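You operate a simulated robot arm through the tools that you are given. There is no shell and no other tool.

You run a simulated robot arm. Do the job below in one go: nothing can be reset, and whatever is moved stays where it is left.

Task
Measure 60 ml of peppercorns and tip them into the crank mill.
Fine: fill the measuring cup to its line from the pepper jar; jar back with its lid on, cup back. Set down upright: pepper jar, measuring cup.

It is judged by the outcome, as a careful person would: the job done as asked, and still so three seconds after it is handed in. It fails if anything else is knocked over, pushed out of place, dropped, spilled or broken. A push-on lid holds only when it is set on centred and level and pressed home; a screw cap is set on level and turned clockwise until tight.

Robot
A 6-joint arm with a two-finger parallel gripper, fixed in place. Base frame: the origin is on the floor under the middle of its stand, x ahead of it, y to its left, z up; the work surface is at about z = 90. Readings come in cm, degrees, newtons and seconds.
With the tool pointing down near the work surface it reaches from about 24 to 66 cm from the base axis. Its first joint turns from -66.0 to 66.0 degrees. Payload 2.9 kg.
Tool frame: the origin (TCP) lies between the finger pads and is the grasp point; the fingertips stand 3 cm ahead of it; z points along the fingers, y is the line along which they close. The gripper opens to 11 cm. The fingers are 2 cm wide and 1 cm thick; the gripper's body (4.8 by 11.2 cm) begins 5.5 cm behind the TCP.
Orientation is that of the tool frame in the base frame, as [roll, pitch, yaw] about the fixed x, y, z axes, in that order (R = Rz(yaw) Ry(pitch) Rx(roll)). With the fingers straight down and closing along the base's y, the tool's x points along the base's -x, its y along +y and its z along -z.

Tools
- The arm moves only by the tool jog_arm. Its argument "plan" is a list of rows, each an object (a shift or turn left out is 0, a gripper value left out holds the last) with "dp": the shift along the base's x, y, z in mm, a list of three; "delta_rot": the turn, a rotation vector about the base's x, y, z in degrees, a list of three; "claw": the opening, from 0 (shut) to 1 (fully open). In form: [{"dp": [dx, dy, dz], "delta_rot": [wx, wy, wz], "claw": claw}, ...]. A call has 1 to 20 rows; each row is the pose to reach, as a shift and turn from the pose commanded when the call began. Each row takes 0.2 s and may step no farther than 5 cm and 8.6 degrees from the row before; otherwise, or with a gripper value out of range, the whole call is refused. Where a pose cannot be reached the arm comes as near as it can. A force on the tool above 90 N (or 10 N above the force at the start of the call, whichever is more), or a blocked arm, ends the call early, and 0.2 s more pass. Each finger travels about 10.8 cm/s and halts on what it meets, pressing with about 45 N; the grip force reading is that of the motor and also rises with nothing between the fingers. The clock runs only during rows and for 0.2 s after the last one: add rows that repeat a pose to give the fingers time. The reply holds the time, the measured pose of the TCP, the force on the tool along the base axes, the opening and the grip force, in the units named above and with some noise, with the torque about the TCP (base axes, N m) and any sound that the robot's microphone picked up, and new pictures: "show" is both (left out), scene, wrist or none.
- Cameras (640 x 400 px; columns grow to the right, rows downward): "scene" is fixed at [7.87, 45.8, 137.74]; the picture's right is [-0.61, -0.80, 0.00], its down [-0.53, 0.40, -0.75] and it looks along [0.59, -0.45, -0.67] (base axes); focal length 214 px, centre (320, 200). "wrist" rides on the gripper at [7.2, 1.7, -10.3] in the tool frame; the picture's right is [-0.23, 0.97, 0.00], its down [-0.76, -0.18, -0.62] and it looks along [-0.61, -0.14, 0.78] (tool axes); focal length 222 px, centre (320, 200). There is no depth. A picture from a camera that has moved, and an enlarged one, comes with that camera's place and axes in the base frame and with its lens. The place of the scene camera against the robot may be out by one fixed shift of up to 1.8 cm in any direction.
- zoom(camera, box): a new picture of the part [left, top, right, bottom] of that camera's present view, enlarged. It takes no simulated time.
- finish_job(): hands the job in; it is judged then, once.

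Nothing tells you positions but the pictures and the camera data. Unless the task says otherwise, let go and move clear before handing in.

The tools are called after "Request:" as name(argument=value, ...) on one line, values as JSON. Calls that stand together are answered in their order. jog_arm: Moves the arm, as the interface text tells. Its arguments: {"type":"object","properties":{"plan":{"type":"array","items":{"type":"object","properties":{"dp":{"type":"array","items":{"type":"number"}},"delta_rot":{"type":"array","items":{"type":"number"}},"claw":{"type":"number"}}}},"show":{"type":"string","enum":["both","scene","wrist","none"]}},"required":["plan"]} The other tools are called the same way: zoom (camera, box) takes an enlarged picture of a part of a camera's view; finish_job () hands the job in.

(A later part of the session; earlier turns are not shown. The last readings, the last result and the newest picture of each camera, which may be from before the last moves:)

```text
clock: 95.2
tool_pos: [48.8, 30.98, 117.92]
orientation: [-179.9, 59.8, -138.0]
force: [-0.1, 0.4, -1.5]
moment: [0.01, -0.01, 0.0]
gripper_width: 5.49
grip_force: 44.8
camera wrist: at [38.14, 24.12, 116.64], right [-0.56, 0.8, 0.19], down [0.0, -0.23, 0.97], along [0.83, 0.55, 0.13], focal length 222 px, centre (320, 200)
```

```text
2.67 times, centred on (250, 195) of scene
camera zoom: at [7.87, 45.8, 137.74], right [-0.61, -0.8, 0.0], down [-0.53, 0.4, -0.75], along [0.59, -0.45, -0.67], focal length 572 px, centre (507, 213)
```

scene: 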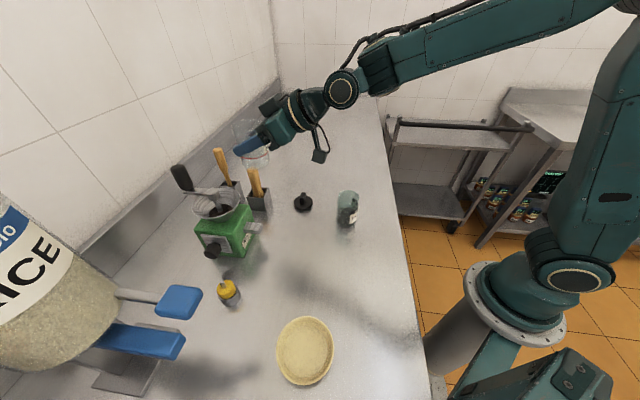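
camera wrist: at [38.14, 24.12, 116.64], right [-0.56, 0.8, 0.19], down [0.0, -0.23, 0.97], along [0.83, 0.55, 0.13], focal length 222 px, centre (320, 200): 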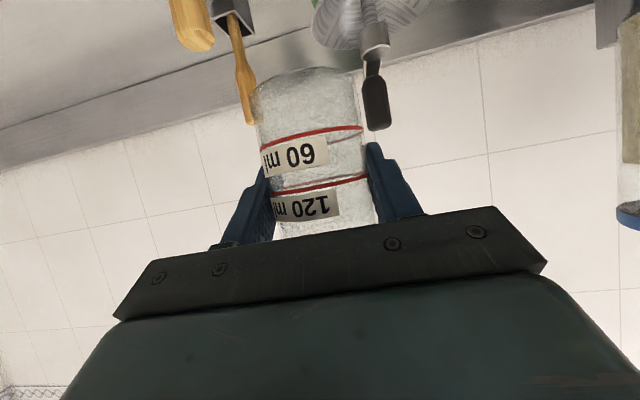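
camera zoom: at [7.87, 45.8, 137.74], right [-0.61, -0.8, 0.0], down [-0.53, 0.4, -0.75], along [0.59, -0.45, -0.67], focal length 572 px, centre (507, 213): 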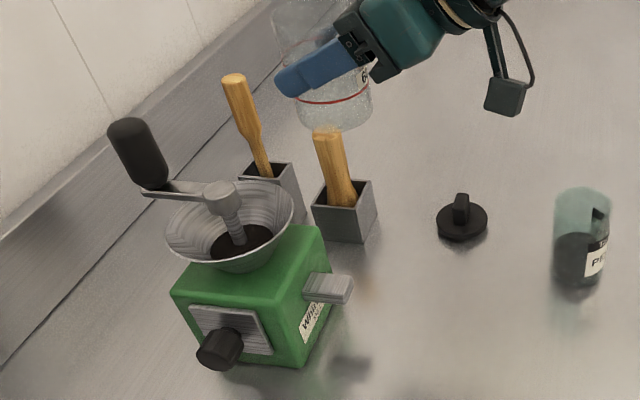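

The mill holds the pepper and nothing is spilled. Now I'll take the cup back over its original spot.

Request:
jog_arm(plan=[{"dp": [-25, -13, 0], "delta_rot": [0, 0, -2]}, {"dp": [-50, -26, 0], "delta_rot": [0, 0, -4]}, {"dp": [-75, -40, 0], "delta_rot": [0, 0, -6]}, {"dp": [-101, -53, 0], "delta_rot": [0, 0, -7.8]}, {"dp": [-101, -53, 0], "delta_rot": [0, 0, -7.8]}, {"dp": [-101, -53, -45], "delta_rot": [0, 0, -7.8]}, {"dp": [-101, -53, -90], "delta_rot": [0, 0, -7.8]}, {"dp": [-101, -53, -135], "delta_rot": [0, 0, -7.8]}, {"dp": [-101, -53, -180], "delta_rot": [0, 0, -7.8]}, {"dp": [-101, -53, -205], "delta_rot": [0, 0, -7.8]}, {"dp": [-101, -53, -205], "delta_rot": [0, 0, -7.8]}], show="both")

Request:
zoom(camera="scene", box=[270, 160, 390, 260])

```text
clock: 97.6
tool_pos: [38.46, 25.83, 97.29]
orientation: [-179.5, 59.8, -145.6]
force: [-0.3, 0.8, -1.8]
moment: [0.03, -0.01, 0.03]
gripper_width: 5.51
grip_force: 44.3
camera wrist: at [27.05, 20.34, 96.09], right [-0.45, 0.87, 0.19], down [-0.03, -0.23, 0.97], along [0.89, 0.43, 0.13], focal length 222 px, centre (320, 200)
```

scene: 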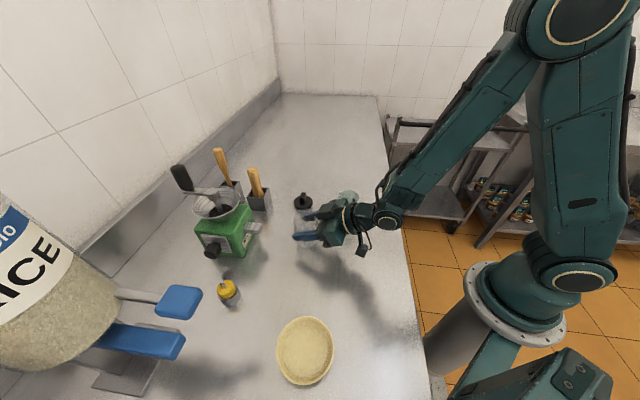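
wrist: 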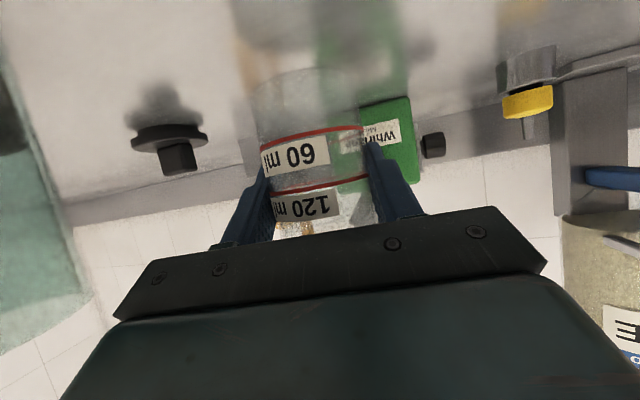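

```text
4.00 times, centred on (330, 210) of scene
camera zoom: at [7.87, 45.8, 137.74], right [-0.61, -0.8, 0.0], down [-0.53, 0.4, -0.75], along [0.59, -0.45, -0.67], focal length 858 px, centre (280, 160)
```

zoom: 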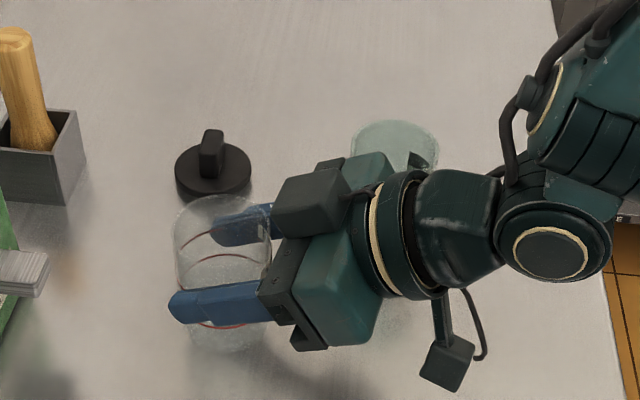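

Above the original spot, with 2 cm to go. I'll lower gently to contact and release.

Request:
jog_arm(plan=[{"dp": [1, -1, -8]}, {"dp": [2, -2, -14]}, {"dp": [2, -2, -17]}, {"dp": [2, -2, -18]}, {"dp": [2, -2, -18]}], show="none")

```text
clock: 98.8
tool_pos: [38.76, 25.85, 95.54]
orientation: [-179.5, 59.8, -145.7]
force: [-2.5, -1.1, 6.5]
moment: [0.11, 0.16, 0.06]
gripper_width: 5.48
grip_force: 45.5
```

Contact (6.5 N). I'll ease off 1 mm and open slowly.

Request:
jog_arm(plan=[{"dp": [0, 0, 1]}, {"dp": [0, 0, 1], "claw": 0.55}, {"dp": [0, 0, 1], "claw": 0.62}, {"dp": [0, 0, 1], "claw": 0.75}, {"dp": [0, 0, 1], "claw": 0.9}, {"dp": [0, 0, 1], "claw": 1.0}], show="both")

Request:
zoom(camera="scene", box=[270, 160, 390, 260])

```text
clock: 100.2
tool_pos: [38.74, 25.76, 95.6]
orientation: [-179.5, 59.8, -145.7]
force: [0.0, 0.1, 0.2]
moment: [0.02, 0.02, -0.03]
gripper_width: 10.99
grip_force: 0.0
camera wrist: at [27.37, 20.16, 94.44], right [-0.45, 0.87, 0.19], down [-0.03, -0.23, 0.97], along [0.89, 0.43, 0.13], focal length 222 px, centre (320, 200)
```

scene: 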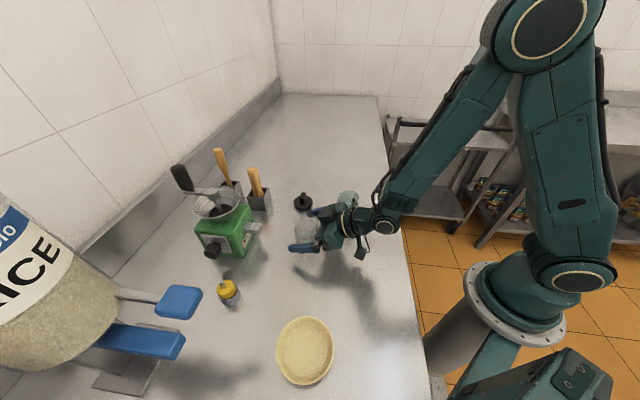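
wrist: 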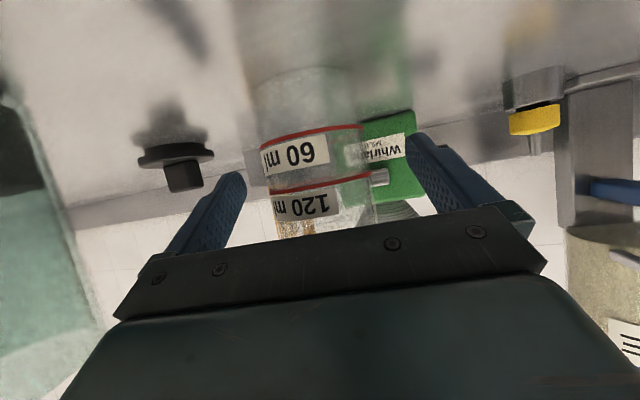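

```text
4.00 times, centred on (330, 210) of scene
camera zoom: at [7.87, 45.8, 137.74], right [-0.61, -0.8, 0.0], down [-0.53, 0.4, -0.75], along [0.59, -0.45, -0.67], focal length 858 px, centre (280, 160)
```

zoom: 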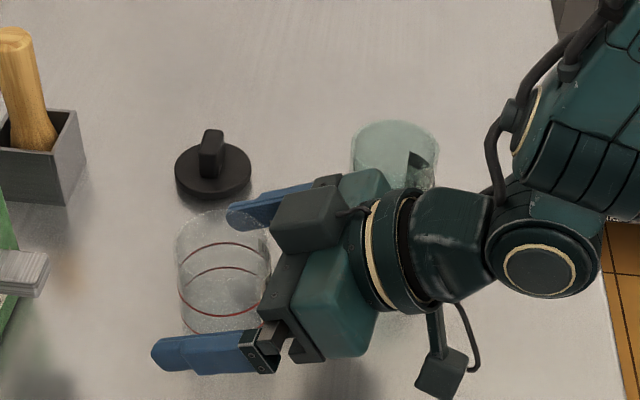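

Cup is standing free at its place. I'll rise straight up, clear of it.

Request:
jog_arm(plan=[{"dp": [0, 0, 30]}, {"dp": [0, 0, 75]}, {"dp": [0, 0, 120]}, {"dp": [0, 0, 165]}, {"dp": [0, 0, 200]}, {"dp": [0, 0, 200]}], show="both")

Request:
zoom(camera="scene", box=[270, 170, 390, 270])

```text
clock: 101.6
tool_pos: [38.84, 25.6, 115.85]
orientation: [-179.4, 59.9, -145.7]
force: [0.0, -0.3, 0.6]
moment: [-0.01, 0.02, -0.02]
gripper_width: 11.0
grip_force: 0.1
camera wrist: at [27.29, 20.11, 114.58], right [-0.45, 0.87, 0.19], down [-0.03, -0.23, 0.97], along [0.89, 0.43, 0.13], focal length 222 px, centre (320, 200)
```

scene: 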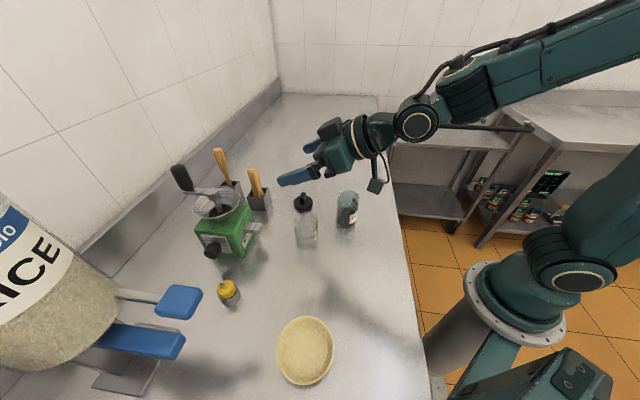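
wrist: 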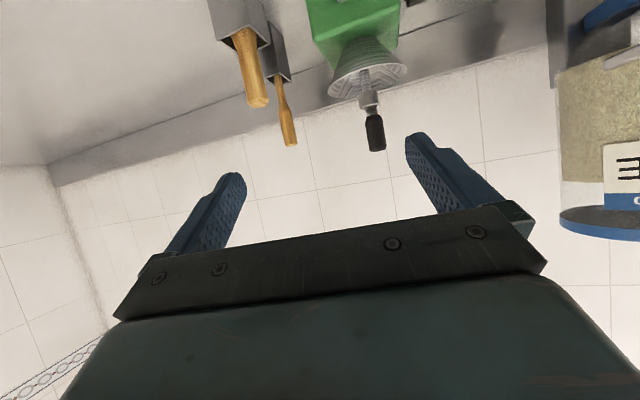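

```text
4.00 times, centred on (330, 220) of scene
camera zoom: at [7.87, 45.8, 137.74], right [-0.61, -0.8, 0.0], down [-0.53, 0.4, -0.75], along [0.59, -0.45, -0.67], focal length 858 px, centre (280, 120)
```

zoom: 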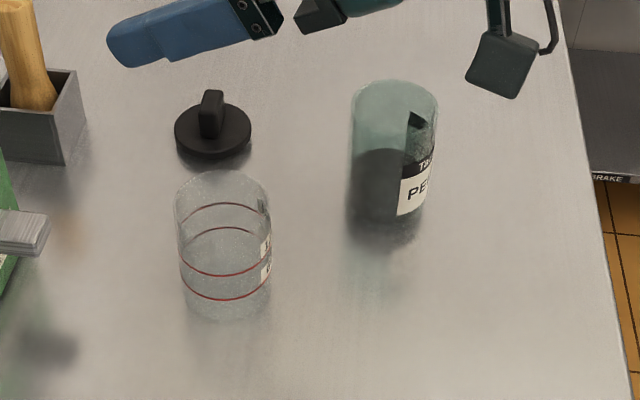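

Both vessels stand in place. Now for the lid: I'll go tool-down and position to view it closely.

Request:
jog_arm(plan=[{"dp": [0, 0, 5], "delta_rot": [-4.23, 6.2, 0]}, {"dp": [0, 0, 10], "delta_rot": [-8.45, 12.39, 0]}, {"dp": [0, 0, 10], "delta_rot": [-12.68, 18.59, 0]}, {"dp": [0, 0, 10], "delta_rot": [-16.9, 24.79, 0]}, {"dp": [0, 0, 10], "delta_rot": [-21.13, 30.98, 0]}, {"dp": [0, 0, 10], "delta_rot": [-25.35, 37.18, 0]}, {"dp": [0, 0, 10], "delta_rot": [-29.58, 43.38, 0]}, {"dp": [0, 0, 10], "delta_rot": [-33.8, 49.6, 0]}, {"dp": [0, 0, 10], "delta_rot": [-33.8, 49.6, 0]}], show="none")

Request:
jog_arm(plan=[{"dp": [-3, -30, -15], "delta_rot": [0, 0, -3.5]}, {"dp": [-7, -60, -30], "delta_rot": [0, 0, -7]}, {"dp": [-11, -90, -45], "delta_rot": [0, 0, -10.5]}, {"dp": [-15, -118, -60], "delta_rot": [0, 0, -13.9]}, {"dp": [-15, -118, -60], "delta_rot": [0, 0, -13.9]}], show="both")

Request:
zoom(camera="wrist", box=[240, 100, 400, 240])

```text
clock: 103.6
tool_pos: [38.74, 25.74, 116.61]
orientation: [-179.7, -0.3, -145.7]
force: [-1.1, -0.3, 0.3]
moment: [-0.04, -0.04, -0.01]
gripper_width: 11.01
grip_force: 0.0
```

```text
clock: 104.8
tool_pos: [37.41, 13.76, 110.55]
orientation: [-179.6, -0.2, -159.6]
force: [-0.1, -0.6, -0.4]
moment: [0.03, 0.03, -0.01]
gripper_width: 11.01
grip_force: 0.1
camera wrist: at [29.93, 13.01, 120.84], right [-0.13, 0.99, -0.01], down [0.78, 0.1, 0.62], along [0.62, 0.07, -0.78], focal length 222 px, centre (320, 200)
```

scene: 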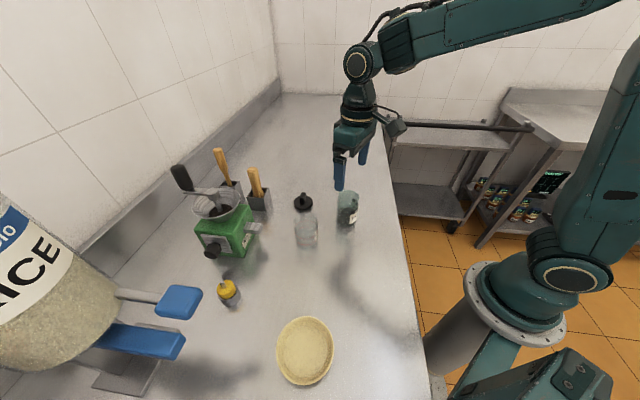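
wrist: 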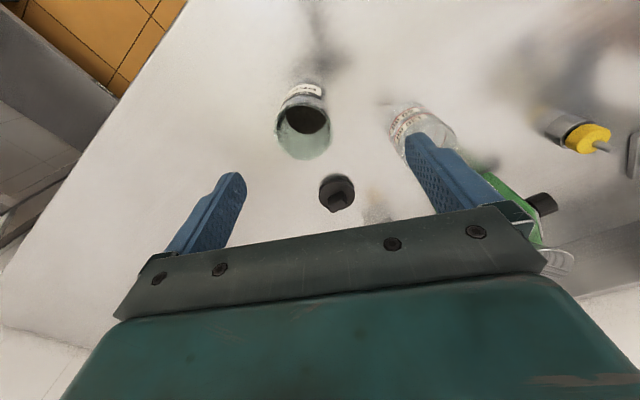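

```text
2.86 times, centred on (320, 170) of wrist
camera zoom: at [29.93, 13.01, 120.84], right [-0.13, 0.99, -0.01], down [0.78, 0.1, 0.62], along [0.62, 0.07, -0.78], focal length 635 px, centre (320, 286)
```

zoom: 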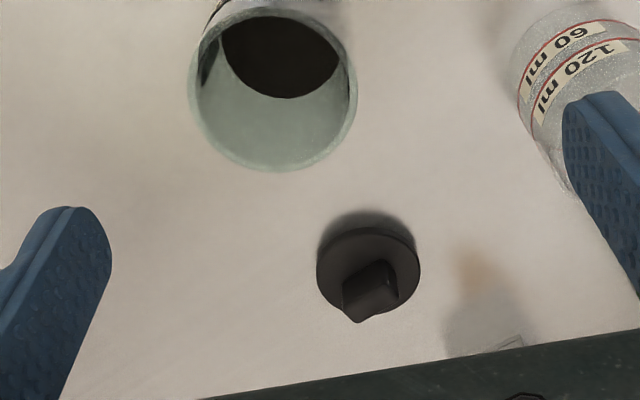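

Very clear view: jar mouth centre is (38.3, 12.26) and the lid is near (51.3, 18.2). I'll move closer to the lid to read its fin orientation and height.

Request:
jog_arm(plan=[{"dp": [24, 10, -10]}, {"dp": [48, 20, -30]}, {"dp": [72, 29, -60]}, {"dp": [72, 29, -80]}, {"dp": [72, 29, -80]}], show="both")

Request:
zoom(camera="wrist", box=[260, 100, 420, 220])

Request:
zoom(camera="scene", box=[280, 170, 330, 230])

```text
clock: 106.0
tool_pos: [44.48, 16.69, 102.55]
orientation: [-179.7, -0.2, -159.6]
force: [-0.3, -0.2, -0.6]
moment: [-0.02, 0.02, 0.02]
gripper_width: 11.0
grip_force: 0.0
camera wrist: at [37.14, 16.0, 112.79], right [-0.13, 0.99, -0.01], down [0.78, 0.1, 0.62], along [0.62, 0.07, -0.78], focal length 222 px, centre (320, 200)
```

scene: 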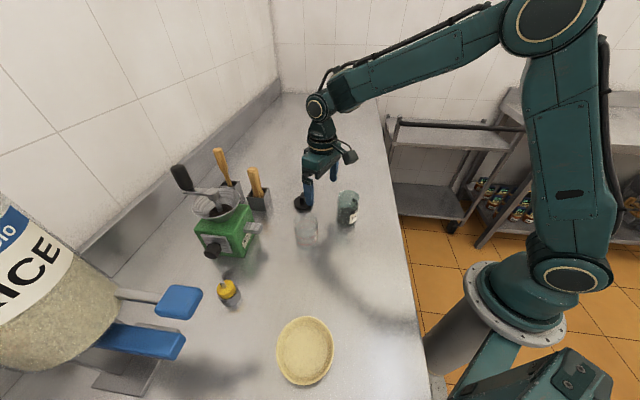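
wrist: 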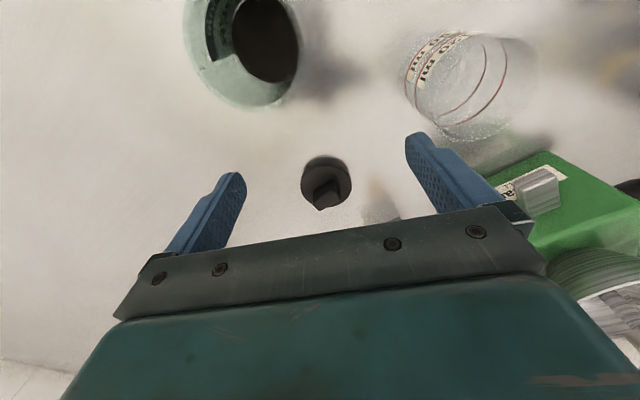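

```text
3.33 times, centred on (340, 160) of wrist
camera zoom: at [37.14, 16.0, 112.79], right [-0.13, 0.99, -0.01], down [0.78, 0.1, 0.62], along [0.62, 0.07, -0.78], focal length 740 px, centre (253, 333)
```

zoom: 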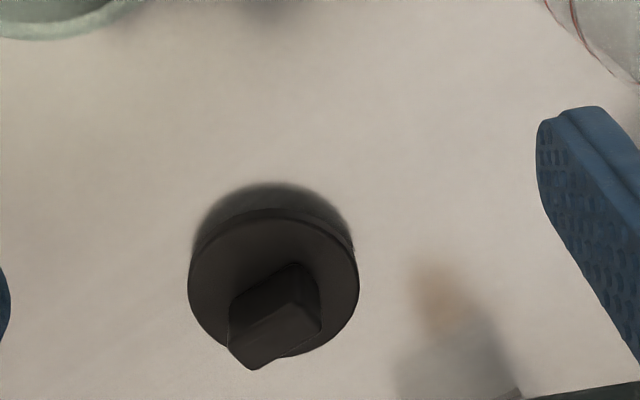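

```text
6.67 times, centred on (305, 200) of scene
camera zoom: at [7.87, 45.8, 137.74], right [-0.61, -0.8, 0.0], down [-0.53, 0.4, -0.75], along [0.59, -0.45, -0.67], focal length 1430 px, centre (420, 200)
```

zoom: 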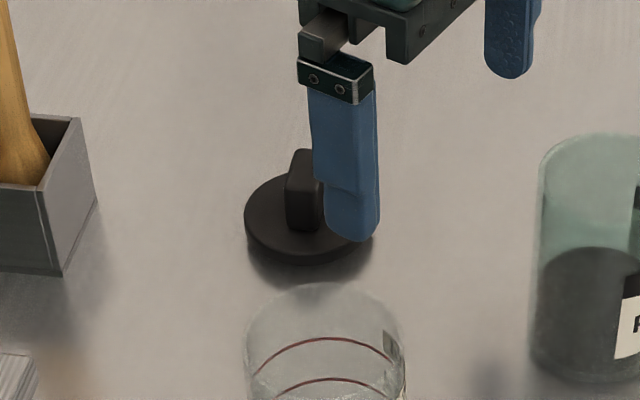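

The lid's grip fin looks about 3 cm long (bearing ~125°) by ~1.4 cm thick and ~2.3 cm tall. I'll rotate the gripper so the fingers close across its thin dimension, positioned above the lid.

Request:
jog_arm(plan=[{"dp": [8, 2, 8], "delta_rot": [0, 0, -8.33]}, {"dp": [16, 4, 16], "delta_rot": [0, 0, -16.67]}, {"dp": [24, 6, 25], "delta_rot": [0, 0, -25]}, {"dp": [32, 8, 30], "delta_rot": [0, 0, -33.33]}, {"dp": [40, 10, 30], "delta_rot": [0, 0, -41.67]}, {"dp": [48, 12, 30], "delta_rot": [0, 0, -50]}, {"dp": [56, 14, 30], "delta_rot": [0, 0, -58.33]}, {"dp": [64, 15, 30], "delta_rot": [0, 0, -66.67]}, {"dp": [70, 16, 30], "delta_rot": [0, 0, -75]}, {"dp": [70, 16, 30], "delta_rot": [0, 0, -75]}], show="both")

Request:
zoom(camera="wrist", box=[240, 50, 400, 170])

Request:
zoom(camera="scene", box=[270, 140, 350, 220])

```text
clock: 108.2
tool_pos: [51.59, 18.47, 105.59]
orientation: [-179.6, -0.2, 125.3]
force: [-0.2, 0.3, 0.0]
moment: [-0.01, -0.01, -0.03]
gripper_width: 10.99
grip_force: 0.1
camera wrist: at [48.75, 25.37, 115.83], right [0.93, 0.38, -0.01], down [0.3, -0.72, 0.62], along [0.23, -0.58, -0.78], focal length 222 px, centre (320, 200)
```

scene: 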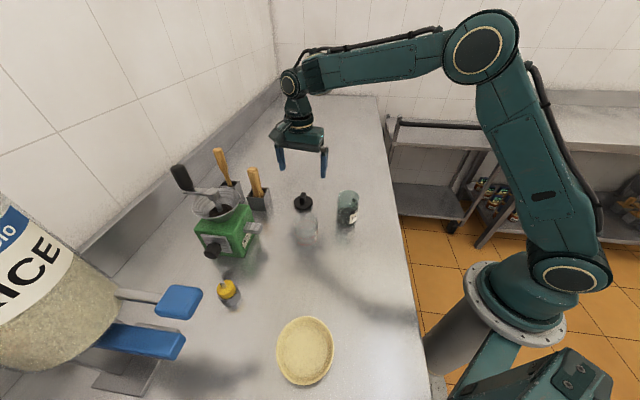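
wrist: 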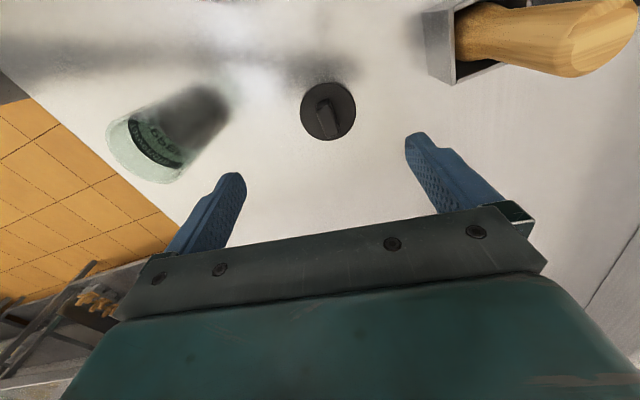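

```text
3.33 times, centred on (320, 110) of wrist
camera zoom: at [48.75, 25.37, 115.83], right [0.93, 0.38, -0.01], down [0.3, -0.72, 0.62], along [0.23, -0.58, -0.78], focal length 740 px, centre (320, 500)
```

zoom: 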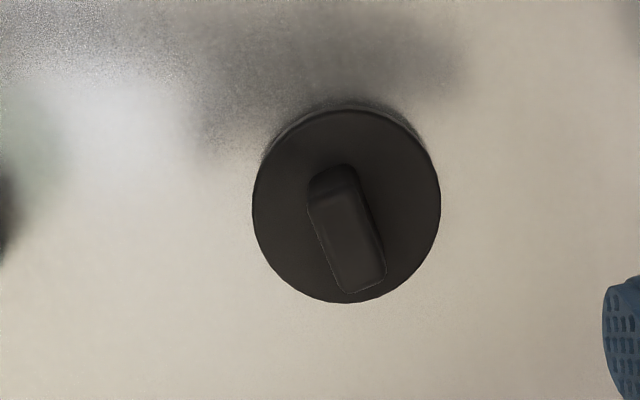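

```text
5.00 times, centred on (310, 180) of scene
camera zoom: at [7.87, 45.8, 137.74], right [-0.61, -0.8, 0.0], down [-0.53, 0.4, -0.75], along [0.59, -0.45, -0.67], focal length 1072 px, centre (370, 300)
```

zoom: 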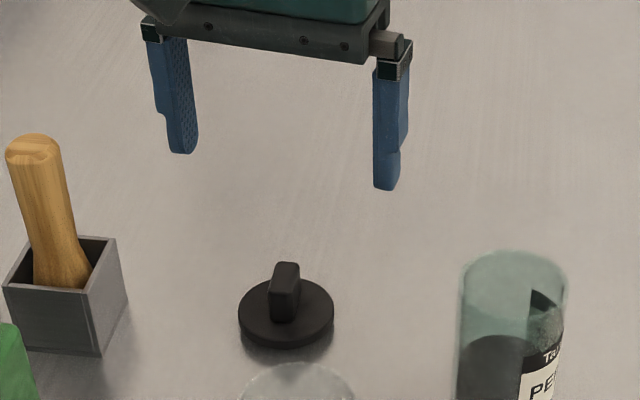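

The fin's long axis is at bearing about 133°, lid centre about (52.05, 18.6). I'll align the yaw by 7.5°, partly close the fingers, and descend over it.

Request:
jog_arm(plan=[{"dp": [5, 1, 0], "delta_rot": [0, 0, 7.5]}, {"dp": [5, 1, -25], "delta_rot": [0, 0, 7.5], "claw": 0.6}, {"dp": [5, 1, -50], "delta_rot": [0, 0, 7.5], "claw": 0.45}, {"dp": [5, 1, -68], "delta_rot": [0, 0, 7.5], "claw": 0.4}, {"dp": [5, 1, -68], "delta_rot": [0, 0, 7.5]}], show="both")

Request:
zoom(camera="wrist", box=[220, 60, 420, 220])

Request:
zoom(camera="scene", box=[270, 150, 350, 220])

```text
clock: 109.4
tool_pos: [51.97, 18.48, 98.85]
orientation: [-179.5, -0.2, 132.9]
force: [-1.0, 0.6, 0.3]
moment: [-0.04, 0.0, 0.01]
gripper_width: 4.38
grip_force: 0.1
camera wrist: at [48.36, 25.12, 108.98], right [0.87, 0.5, -0.01], down [0.39, -0.68, 0.62], along [0.3, -0.54, -0.78], focal length 222 px, centre (320, 200)
```

scene: 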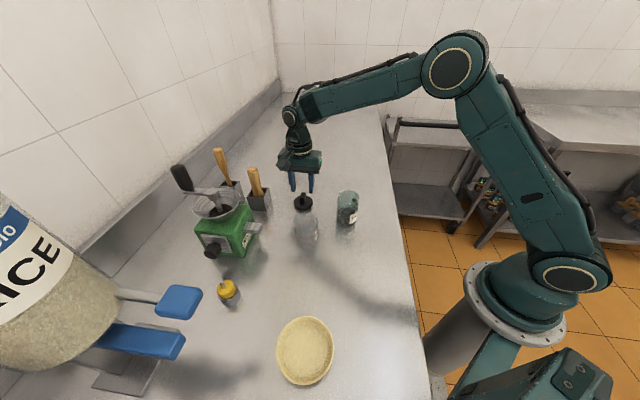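
wrist: 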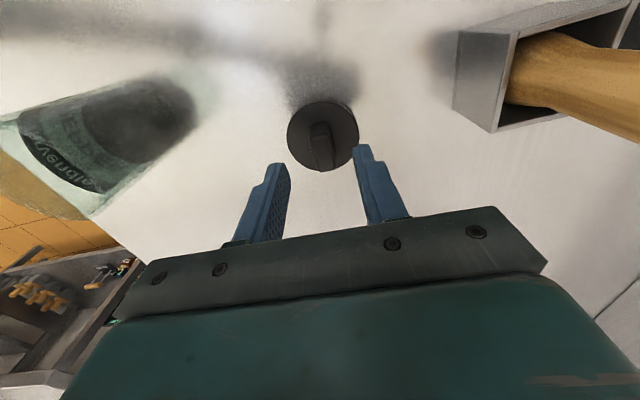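

```text
2.50 times, centred on (320, 140) of wrist
camera zoom: at [48.36, 25.12, 108.98], right [0.87, 0.5, -0.01], down [0.39, -0.68, 0.62], along [0.3, -0.54, -0.78], focal length 555 px, centre (320, 350)
```

zoom: 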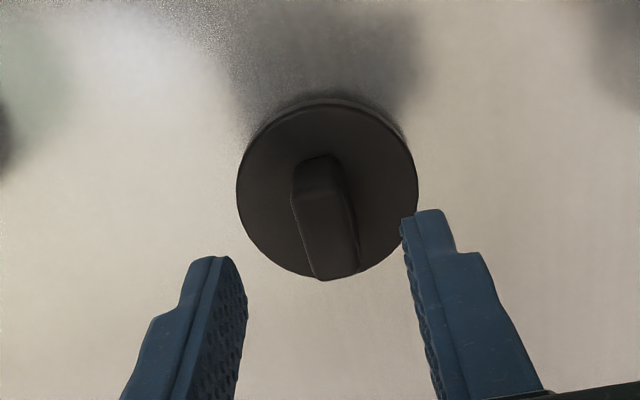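

```text
5.71 times, centred on (310, 185) of scene
camera zoom: at [7.87, 45.8, 137.74], right [-0.61, -0.8, 0.0], down [-0.53, 0.4, -0.75], along [0.59, -0.45, -0.67], focal length 1226 px, centre (377, 286)
```

zoom: 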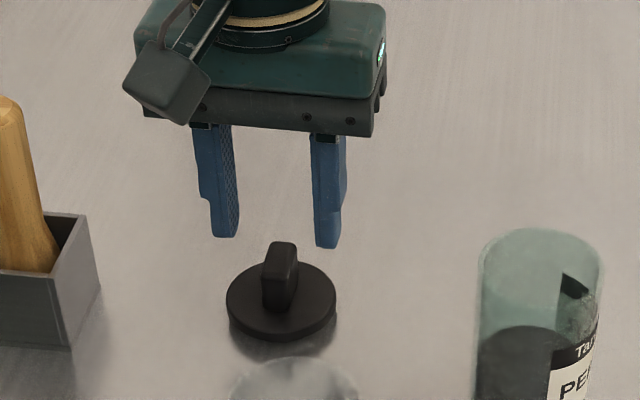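

Fingers straddle the fin well (offset about 2 mm). I'll shift slightly and descend until the tips are just above the lid disc, then close.

Request:
jog_arm(plan=[{"dp": [0, 3, -8]}, {"dp": [0, 3, -16]}, {"dp": [0, 3, -22]}, {"dp": [0, 3, -26]}, {"dp": [0, 3, -26]}], show="both")

Request:
zoom(camera="wrist", box=[220, 80, 420, 240])

Request:
zoom(camera="scene", box=[270, 150, 350, 220])

```text
clock: 110.6
tool_pos: [51.99, 18.7, 96.15]
orientation: [-179.6, -0.3, 132.9]
force: [0.3, -0.5, 0.0]
moment: [-0.04, 0.0, 0.0]
gripper_width: 4.39
grip_force: 0.0
camera wrist: at [48.33, 25.33, 106.43], right [0.87, 0.5, -0.01], down [0.39, -0.68, 0.62], along [0.3, -0.54, -0.78], focal length 222 px, centre (320, 200)
```

scene: 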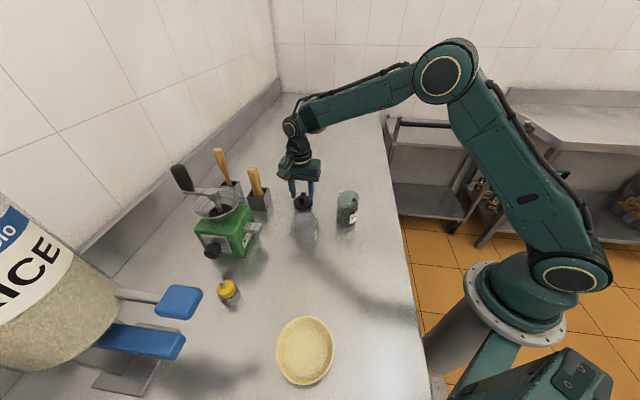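
wrist: 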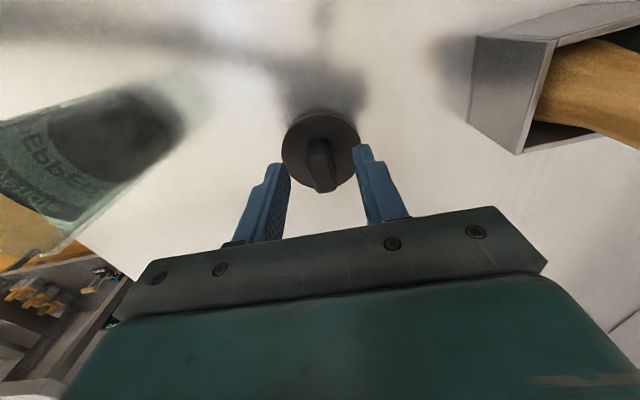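

```text
2.50 times, centred on (320, 160) of wrist
camera zoom: at [48.33, 25.33, 106.43], right [0.87, 0.5, -0.01], down [0.39, -0.68, 0.62], along [0.3, -0.54, -0.78], focal length 555 px, centre (320, 300)
```

zoom: 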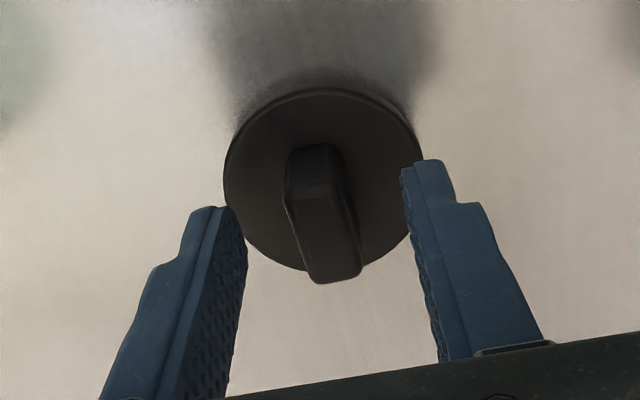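

```text
5.71 times, centred on (310, 185) of scene
camera zoom: at [7.87, 45.8, 137.74], right [-0.61, -0.8, 0.0], down [-0.53, 0.4, -0.75], along [0.59, -0.45, -0.67], focal length 1226 px, centre (377, 286)
```

zoom: 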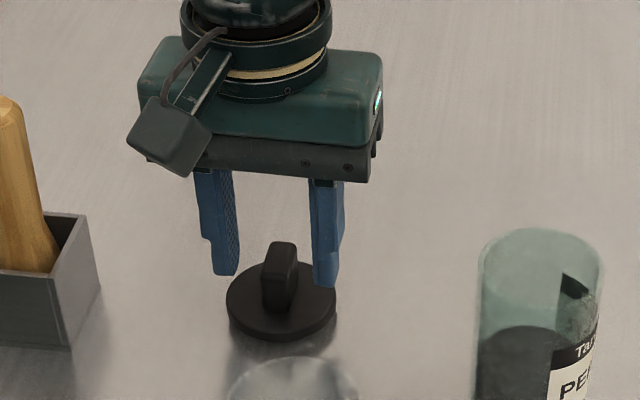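

Centred nicely. I'll creep down a few more millimetres so the fingertips nearly touch the disc, which will help press the lid later.

Request:
jog_arm(plan=[{"dp": [0, 0, -1.5]}, {"dp": [0, 0, -3]}, {"dp": [0, 0, -3]}], show="none")

Request:
zoom(camera="scene", box=[280, 170, 330, 215])

```text
clock: 111.4
tool_pos: [51.98, 18.68, 95.87]
orientation: [-179.7, -0.2, 132.9]
force: [-0.3, -0.9, 1.5]
moment: [-0.01, 0.01, 0.03]
gripper_width: 4.46
grip_force: 0.0
```

```text
8.89 times, centred on (305, 192) of scene
camera zoom: at [7.87, 45.8, 137.74], right [-0.61, -0.8, 0.0], down [-0.53, 0.4, -0.75], along [0.59, -0.45, -0.67], focal length 1906 px, centre (453, 267)
```

zoom: 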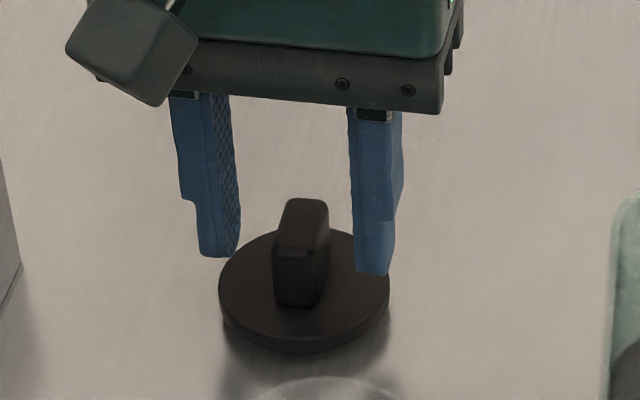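

Tips are still about 1 cm above the disc. I'll creep lower, watching the force.

Request:
jog_arm(plan=[{"dp": [0, 0, -2]}, {"dp": [0, 0, -4]}, {"dp": [0, 0, -6]}, {"dp": [0, 0, -6]}], show="none")

Request:
zoom(camera="scene", box=[280, 170, 330, 215])

```text
clock: 112.4
tool_pos: [51.91, 18.72, 95.27]
orientation: [-179.7, -0.3, 132.9]
force: [-0.2, -0.2, -0.7]
moment: [0.02, 0.02, -0.03]
gripper_width: 4.42
grip_force: 0.1
```

```text
8.89 times, centred on (305, 192) of scene
camera zoom: at [7.87, 45.8, 137.74], right [-0.61, -0.8, 0.0], down [-0.53, 0.4, -0.75], along [0.59, -0.45, -0.67], focal length 1906 px, centre (453, 267)
```

zoom: 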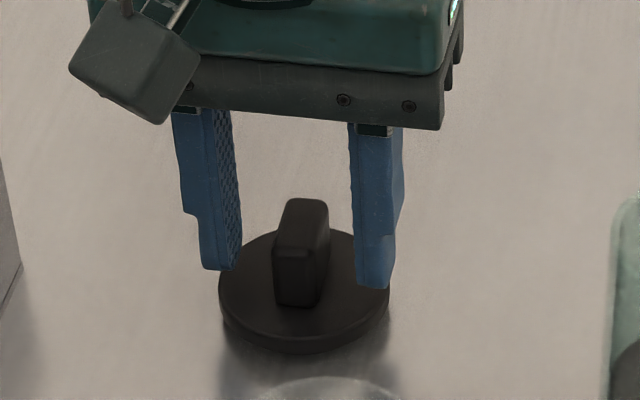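

Request:
jog_arm(plan=[{"dp": [0, 0, -1.5]}, {"dp": [0, 0, -3]}, {"dp": [0, 0, -4]}, {"dp": [0, 0, -4]}], show="none")

Request:
zoom(camera="scene", box=[280, 170, 330, 215])

```text
clock: 113.4
tool_pos: [51.94, 18.84, 94.82]
orientation: [-179.6, -0.1, 132.9]
force: [0.6, -0.3, 0.0]
moment: [0.0, -0.01, 0.01]
gripper_width: 4.41
grip_force: 0.1
```

```text
8.89 times, centred on (305, 192) of scene
camera zoom: at [7.87, 45.8, 137.74], right [-0.61, -0.8, 0.0], down [-0.53, 0.4, -0.75], along [0.59, -0.45, -0.67], focal length 1906 px, centre (453, 267)
```

zoom: 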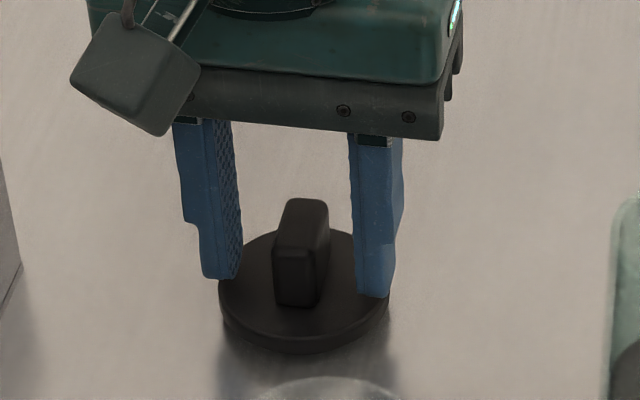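

Tips are a couple of millimetres above the disc. Closing gently on the fin.

Request:
jog_arm(plan=[{"claw": 0.32}, {"claw": 0.25}, {"claw": 0.2}, {"claw": 0.16}, {"claw": 0.12}, {"claw": 0.08}, {"claw": 0.04}, {"claw": 0.04}], show="both")

Request:
zoom(camera="scene", box=[280, 170, 330, 215])

Request:
zoom(camera="wrist", box=[220, 80, 420, 240])

```text
clock: 115.2
tool_pos: [51.98, 18.69, 94.9]
orientation: [-179.6, -0.3, 132.8]
force: [-1.1, -0.1, 2.2]
moment: [0.0, -0.04, -0.01]
gripper_width: 1.43
grip_force: 44.9
camera wrist: at [48.34, 25.32, 105.14], right [0.87, 0.5, -0.01], down [0.39, -0.68, 0.62], along [0.3, -0.54, -0.78], focal length 222 px, centre (320, 200)
```

scene: 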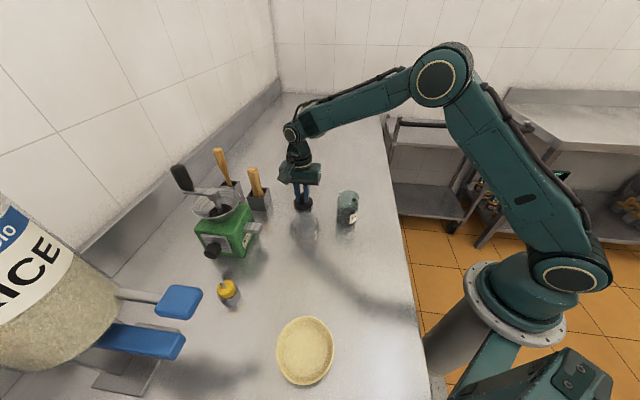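
wrist: 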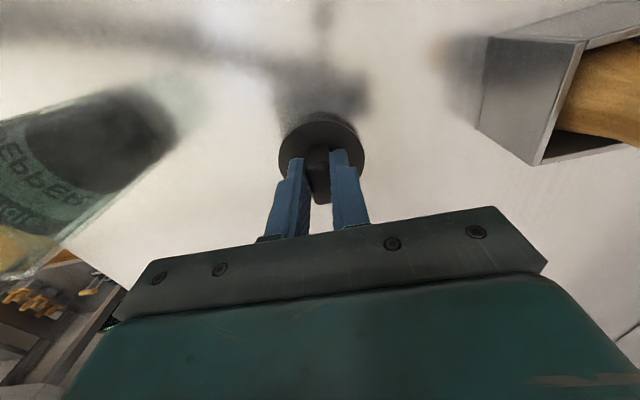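

```text
8.89 times, centred on (305, 192) of scene
camera zoom: at [7.87, 45.8, 137.74], right [-0.61, -0.8, 0.0], down [-0.53, 0.4, -0.75], along [0.59, -0.45, -0.67], focal length 1906 px, centre (453, 267)
```

zoom: 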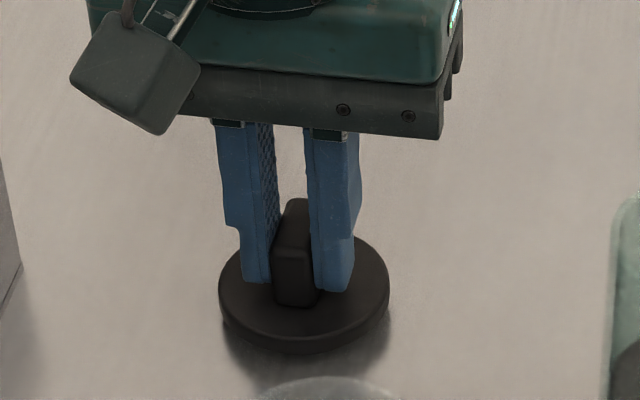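

```text
2.50 times, centred on (320, 160) of wrist
camera zoom: at [48.34, 25.32, 105.14], right [0.87, 0.5, -0.01], down [0.39, -0.68, 0.62], along [0.3, -0.54, -0.78], focal length 555 px, centre (320, 300)
```

zoom: 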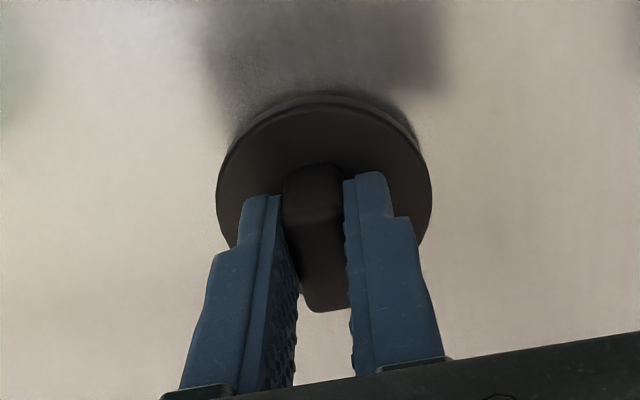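

Lid fin gripped (1.43 cm). I'll lift it and look at the underside in the scene view.

Request:
jog_arm(plan=[{"dp": [0, 0, 10]}, {"dp": [0, 0, 40]}, {"dp": [0, 0, 80]}, {"dp": [0, 0, 120]}, {"dp": [0, 0, 130]}, {"dp": [0, 0, 130]}], show="both")

Request:
zoom(camera="scene", box=[270, 130, 350, 200])

Request:
zoom(camera="wrist", box=[240, 80, 400, 200])

```text
clock: 116.6
tool_pos: [52.12, 18.78, 107.99]
orientation: [-179.7, -0.2, 132.9]
force: [-1.0, 0.0, -0.7]
moment: [0.01, 0.03, -0.03]
gripper_width: 1.43
grip_force: 44.8
camera wrist: at [48.41, 25.31, 118.2], right [0.87, 0.5, -0.01], down [0.39, -0.68, 0.62], along [0.3, -0.54, -0.78], focal length 222 px, centre (320, 200)
```

scene: 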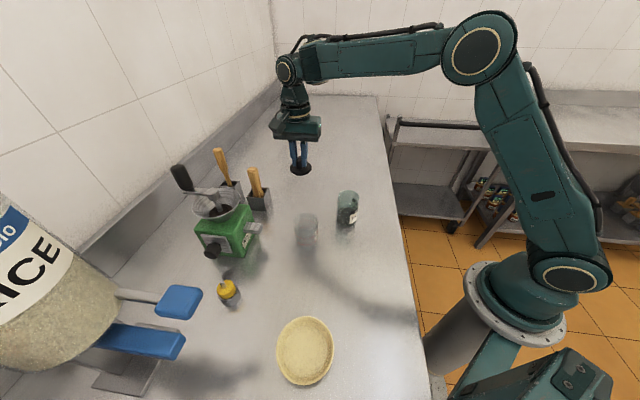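
wrist: 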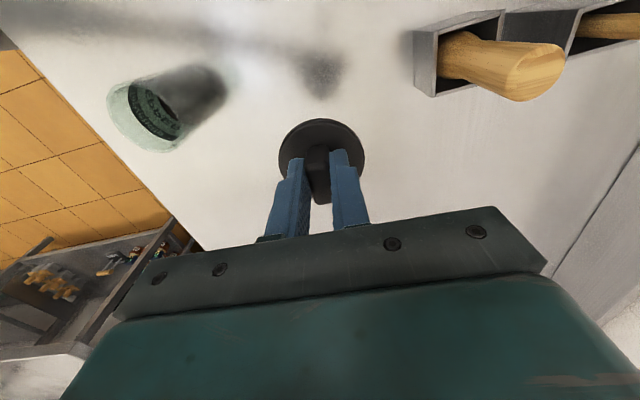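

```text
5.71 times, centred on (310, 165) of scene
camera zoom: at [7.87, 45.8, 137.74], right [-0.61, -0.8, 0.0], down [-0.53, 0.4, -0.75], along [0.59, -0.45, -0.67], focal length 1226 px, centre (377, 400)
```

zoom: 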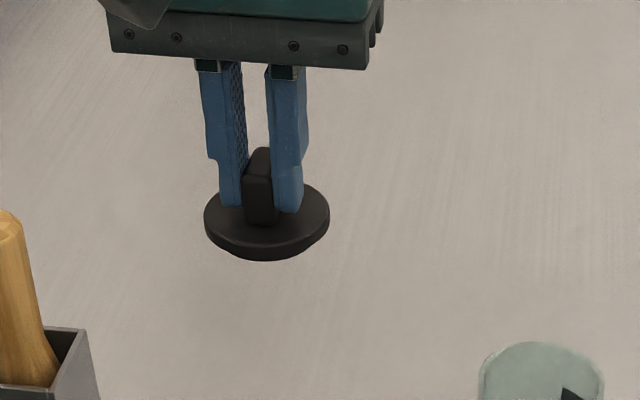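

```text
3.33 times, centred on (320, 140) of wrist
camera zoom: at [48.41, 25.31, 118.2], right [0.87, 0.5, -0.01], down [0.39, -0.68, 0.62], along [0.3, -0.54, -0.78], focal length 740 px, centre (320, 400)
```

zoom: 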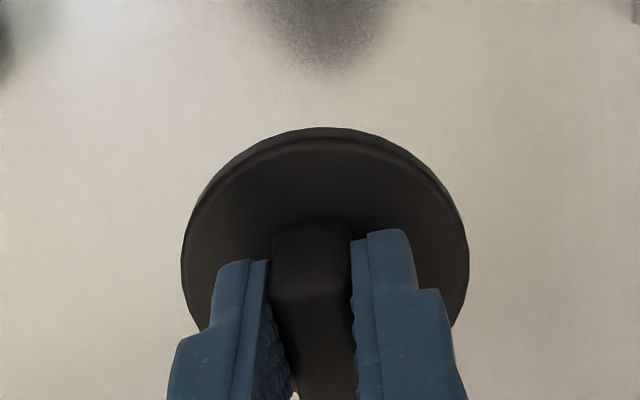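

The lid is level in the grip. Let me use this wrist view for a second fix on the jar's rim centre.

Request:
zoom(camera="wrist", box=[90, 50, 250, 170])

Request:
zoom(camera="scene", box=[325, 180, 370, 230])

```text
3.33 times, centred on (170, 110) of wrist
camera zoom: at [48.41, 25.31, 118.2], right [0.87, 0.5, -0.01], down [0.39, -0.68, 0.62], along [0.3, -0.54, -0.78], focal length 740 px, centre (820, 500)
```

zoom: 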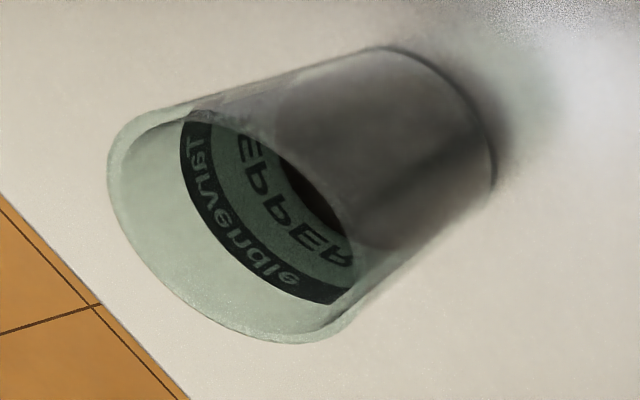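

```text
8.00 times, centred on (348, 205) of scene
camera zoom: at [7.87, 45.8, 137.74], right [-0.61, -0.8, 0.0], down [-0.53, 0.4, -0.75], along [0.59, -0.45, -0.67], focal length 1716 px, centre (100, 160)
```

zoom: 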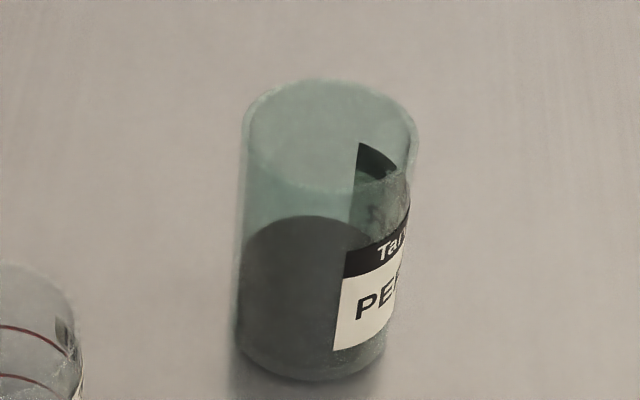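

Combining the fixes, I take the jar mouth centre as about (38.55, 12.25). I'll carry the lid over there, hovering about 2–3 cm above the rim, for a visual alignment check.

Request:
jog_arm(plan=[{"dp": [-34, -17, 0]}, {"dp": [-68, -34, 0]}, {"dp": [-102, -51, 0]}, {"dp": [-135, -68, 0]}, {"dp": [-135, -68, 0]}, {"dp": [-135, -68, -20]}, {"dp": [-135, -68, -20]}], show="both")

Request:
zoom(camera="scene", box=[320, 150, 380, 230])

Request:
zoom(camera="wrist", box=[240, 60, 400, 180])

```text
clock: 118.2
tool_pos: [38.37, 12.08, 105.89]
orientation: [-179.6, -0.2, 132.9]
force: [-0.3, 0.3, -0.4]
moment: [0.03, 0.02, -0.02]
gripper_width: 1.43
grip_force: 45.3
camera wrist: at [34.8, 18.53, 116.14], right [0.87, 0.5, -0.01], down [0.39, -0.68, 0.62], along [0.3, -0.54, -0.78], focal length 222 px, centre (320, 200)
```

scene: 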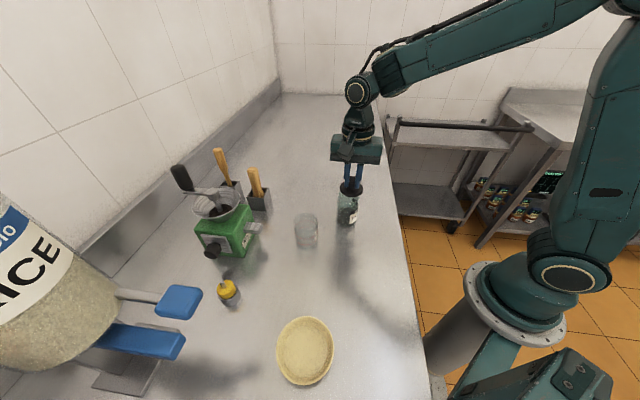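
wrist: 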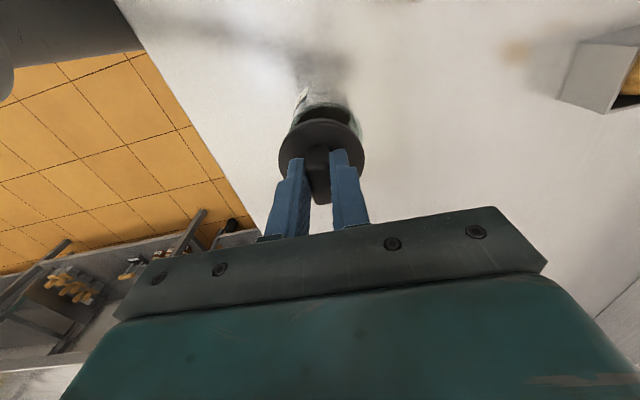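

```text
5.00 times, centred on (350, 190) of scene
camera zoom: at [7.87, 45.8, 137.74], right [-0.61, -0.8, 0.0], down [-0.53, 0.4, -0.75], along [0.59, -0.45, -0.67], focal length 1072 px, centre (170, 250)
```

zoom: 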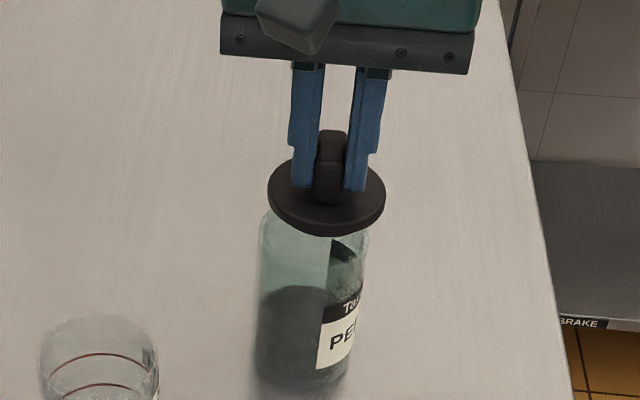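

```text
3.33 times, centred on (320, 120) of wrist
camera zoom: at [34.8, 18.53, 116.14], right [0.87, 0.5, -0.01], down [0.39, -0.68, 0.62], along [0.3, -0.54, -0.78], focal length 740 px, centre (320, 467)
```

zoom: 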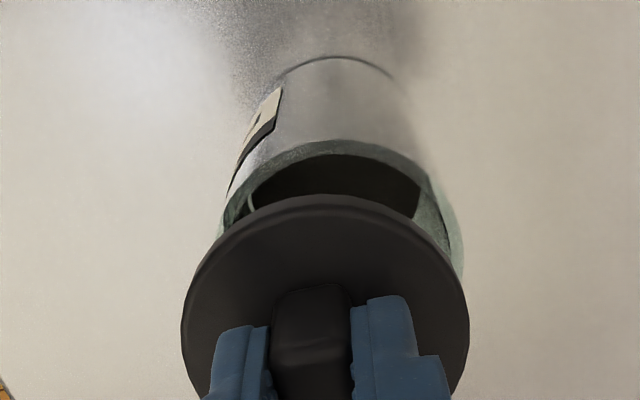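

Both views agree the lid should shift about (+2.8, +2.5) mm to be centred on the jar. I'll apply that and lower 1 cm, then recheck.

Request:
jog_arm(plan=[{"dp": [2.8, 2.5, 0]}, {"dp": [2.8, 2.5, -5]}, {"dp": [2.8, 2.5, -10]}, {"dp": [2.8, 2.5, -10]}], show="none")

Request:
zoom(camera="scene", box=[325, 160, 375, 220])

Request:
zoom(camera="wrist", box=[240, 60, 400, 180])

```text
clock: 119.2
tool_pos: [38.73, 12.29, 104.91]
orientation: [-179.6, -0.2, 132.9]
force: [-0.2, -1.2, -0.2]
moment: [-0.01, 0.01, 0.0]
gripper_width: 1.44
grip_force: 44.8
```

```text
6.67 times, centred on (350, 190) of scene
camera zoom: at [7.87, 45.8, 137.74], right [-0.61, -0.8, 0.0], down [-0.53, 0.4, -0.75], along [0.59, -0.45, -0.67], focal length 1430 px, centre (120, 267)
```

zoom: 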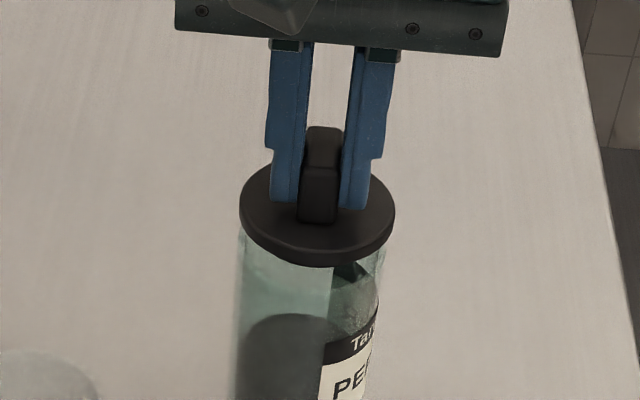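

```text
3.33 times, centred on (320, 120) of wrist
camera zoom: at [35.08, 18.78, 115.14], right [0.87, 0.5, -0.01], down [0.39, -0.68, 0.62], along [0.3, -0.54, -0.78], focal length 740 px, centre (320, 467)
```

zoom: 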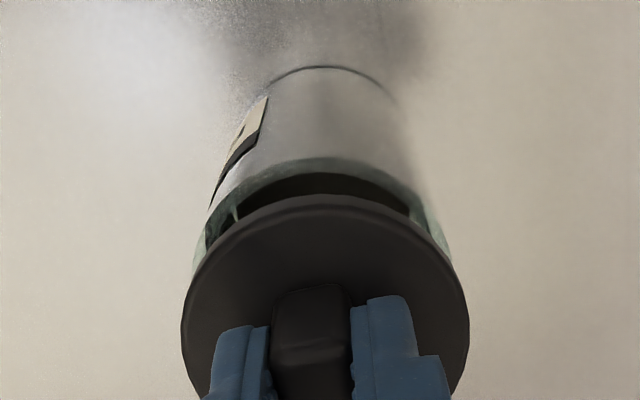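

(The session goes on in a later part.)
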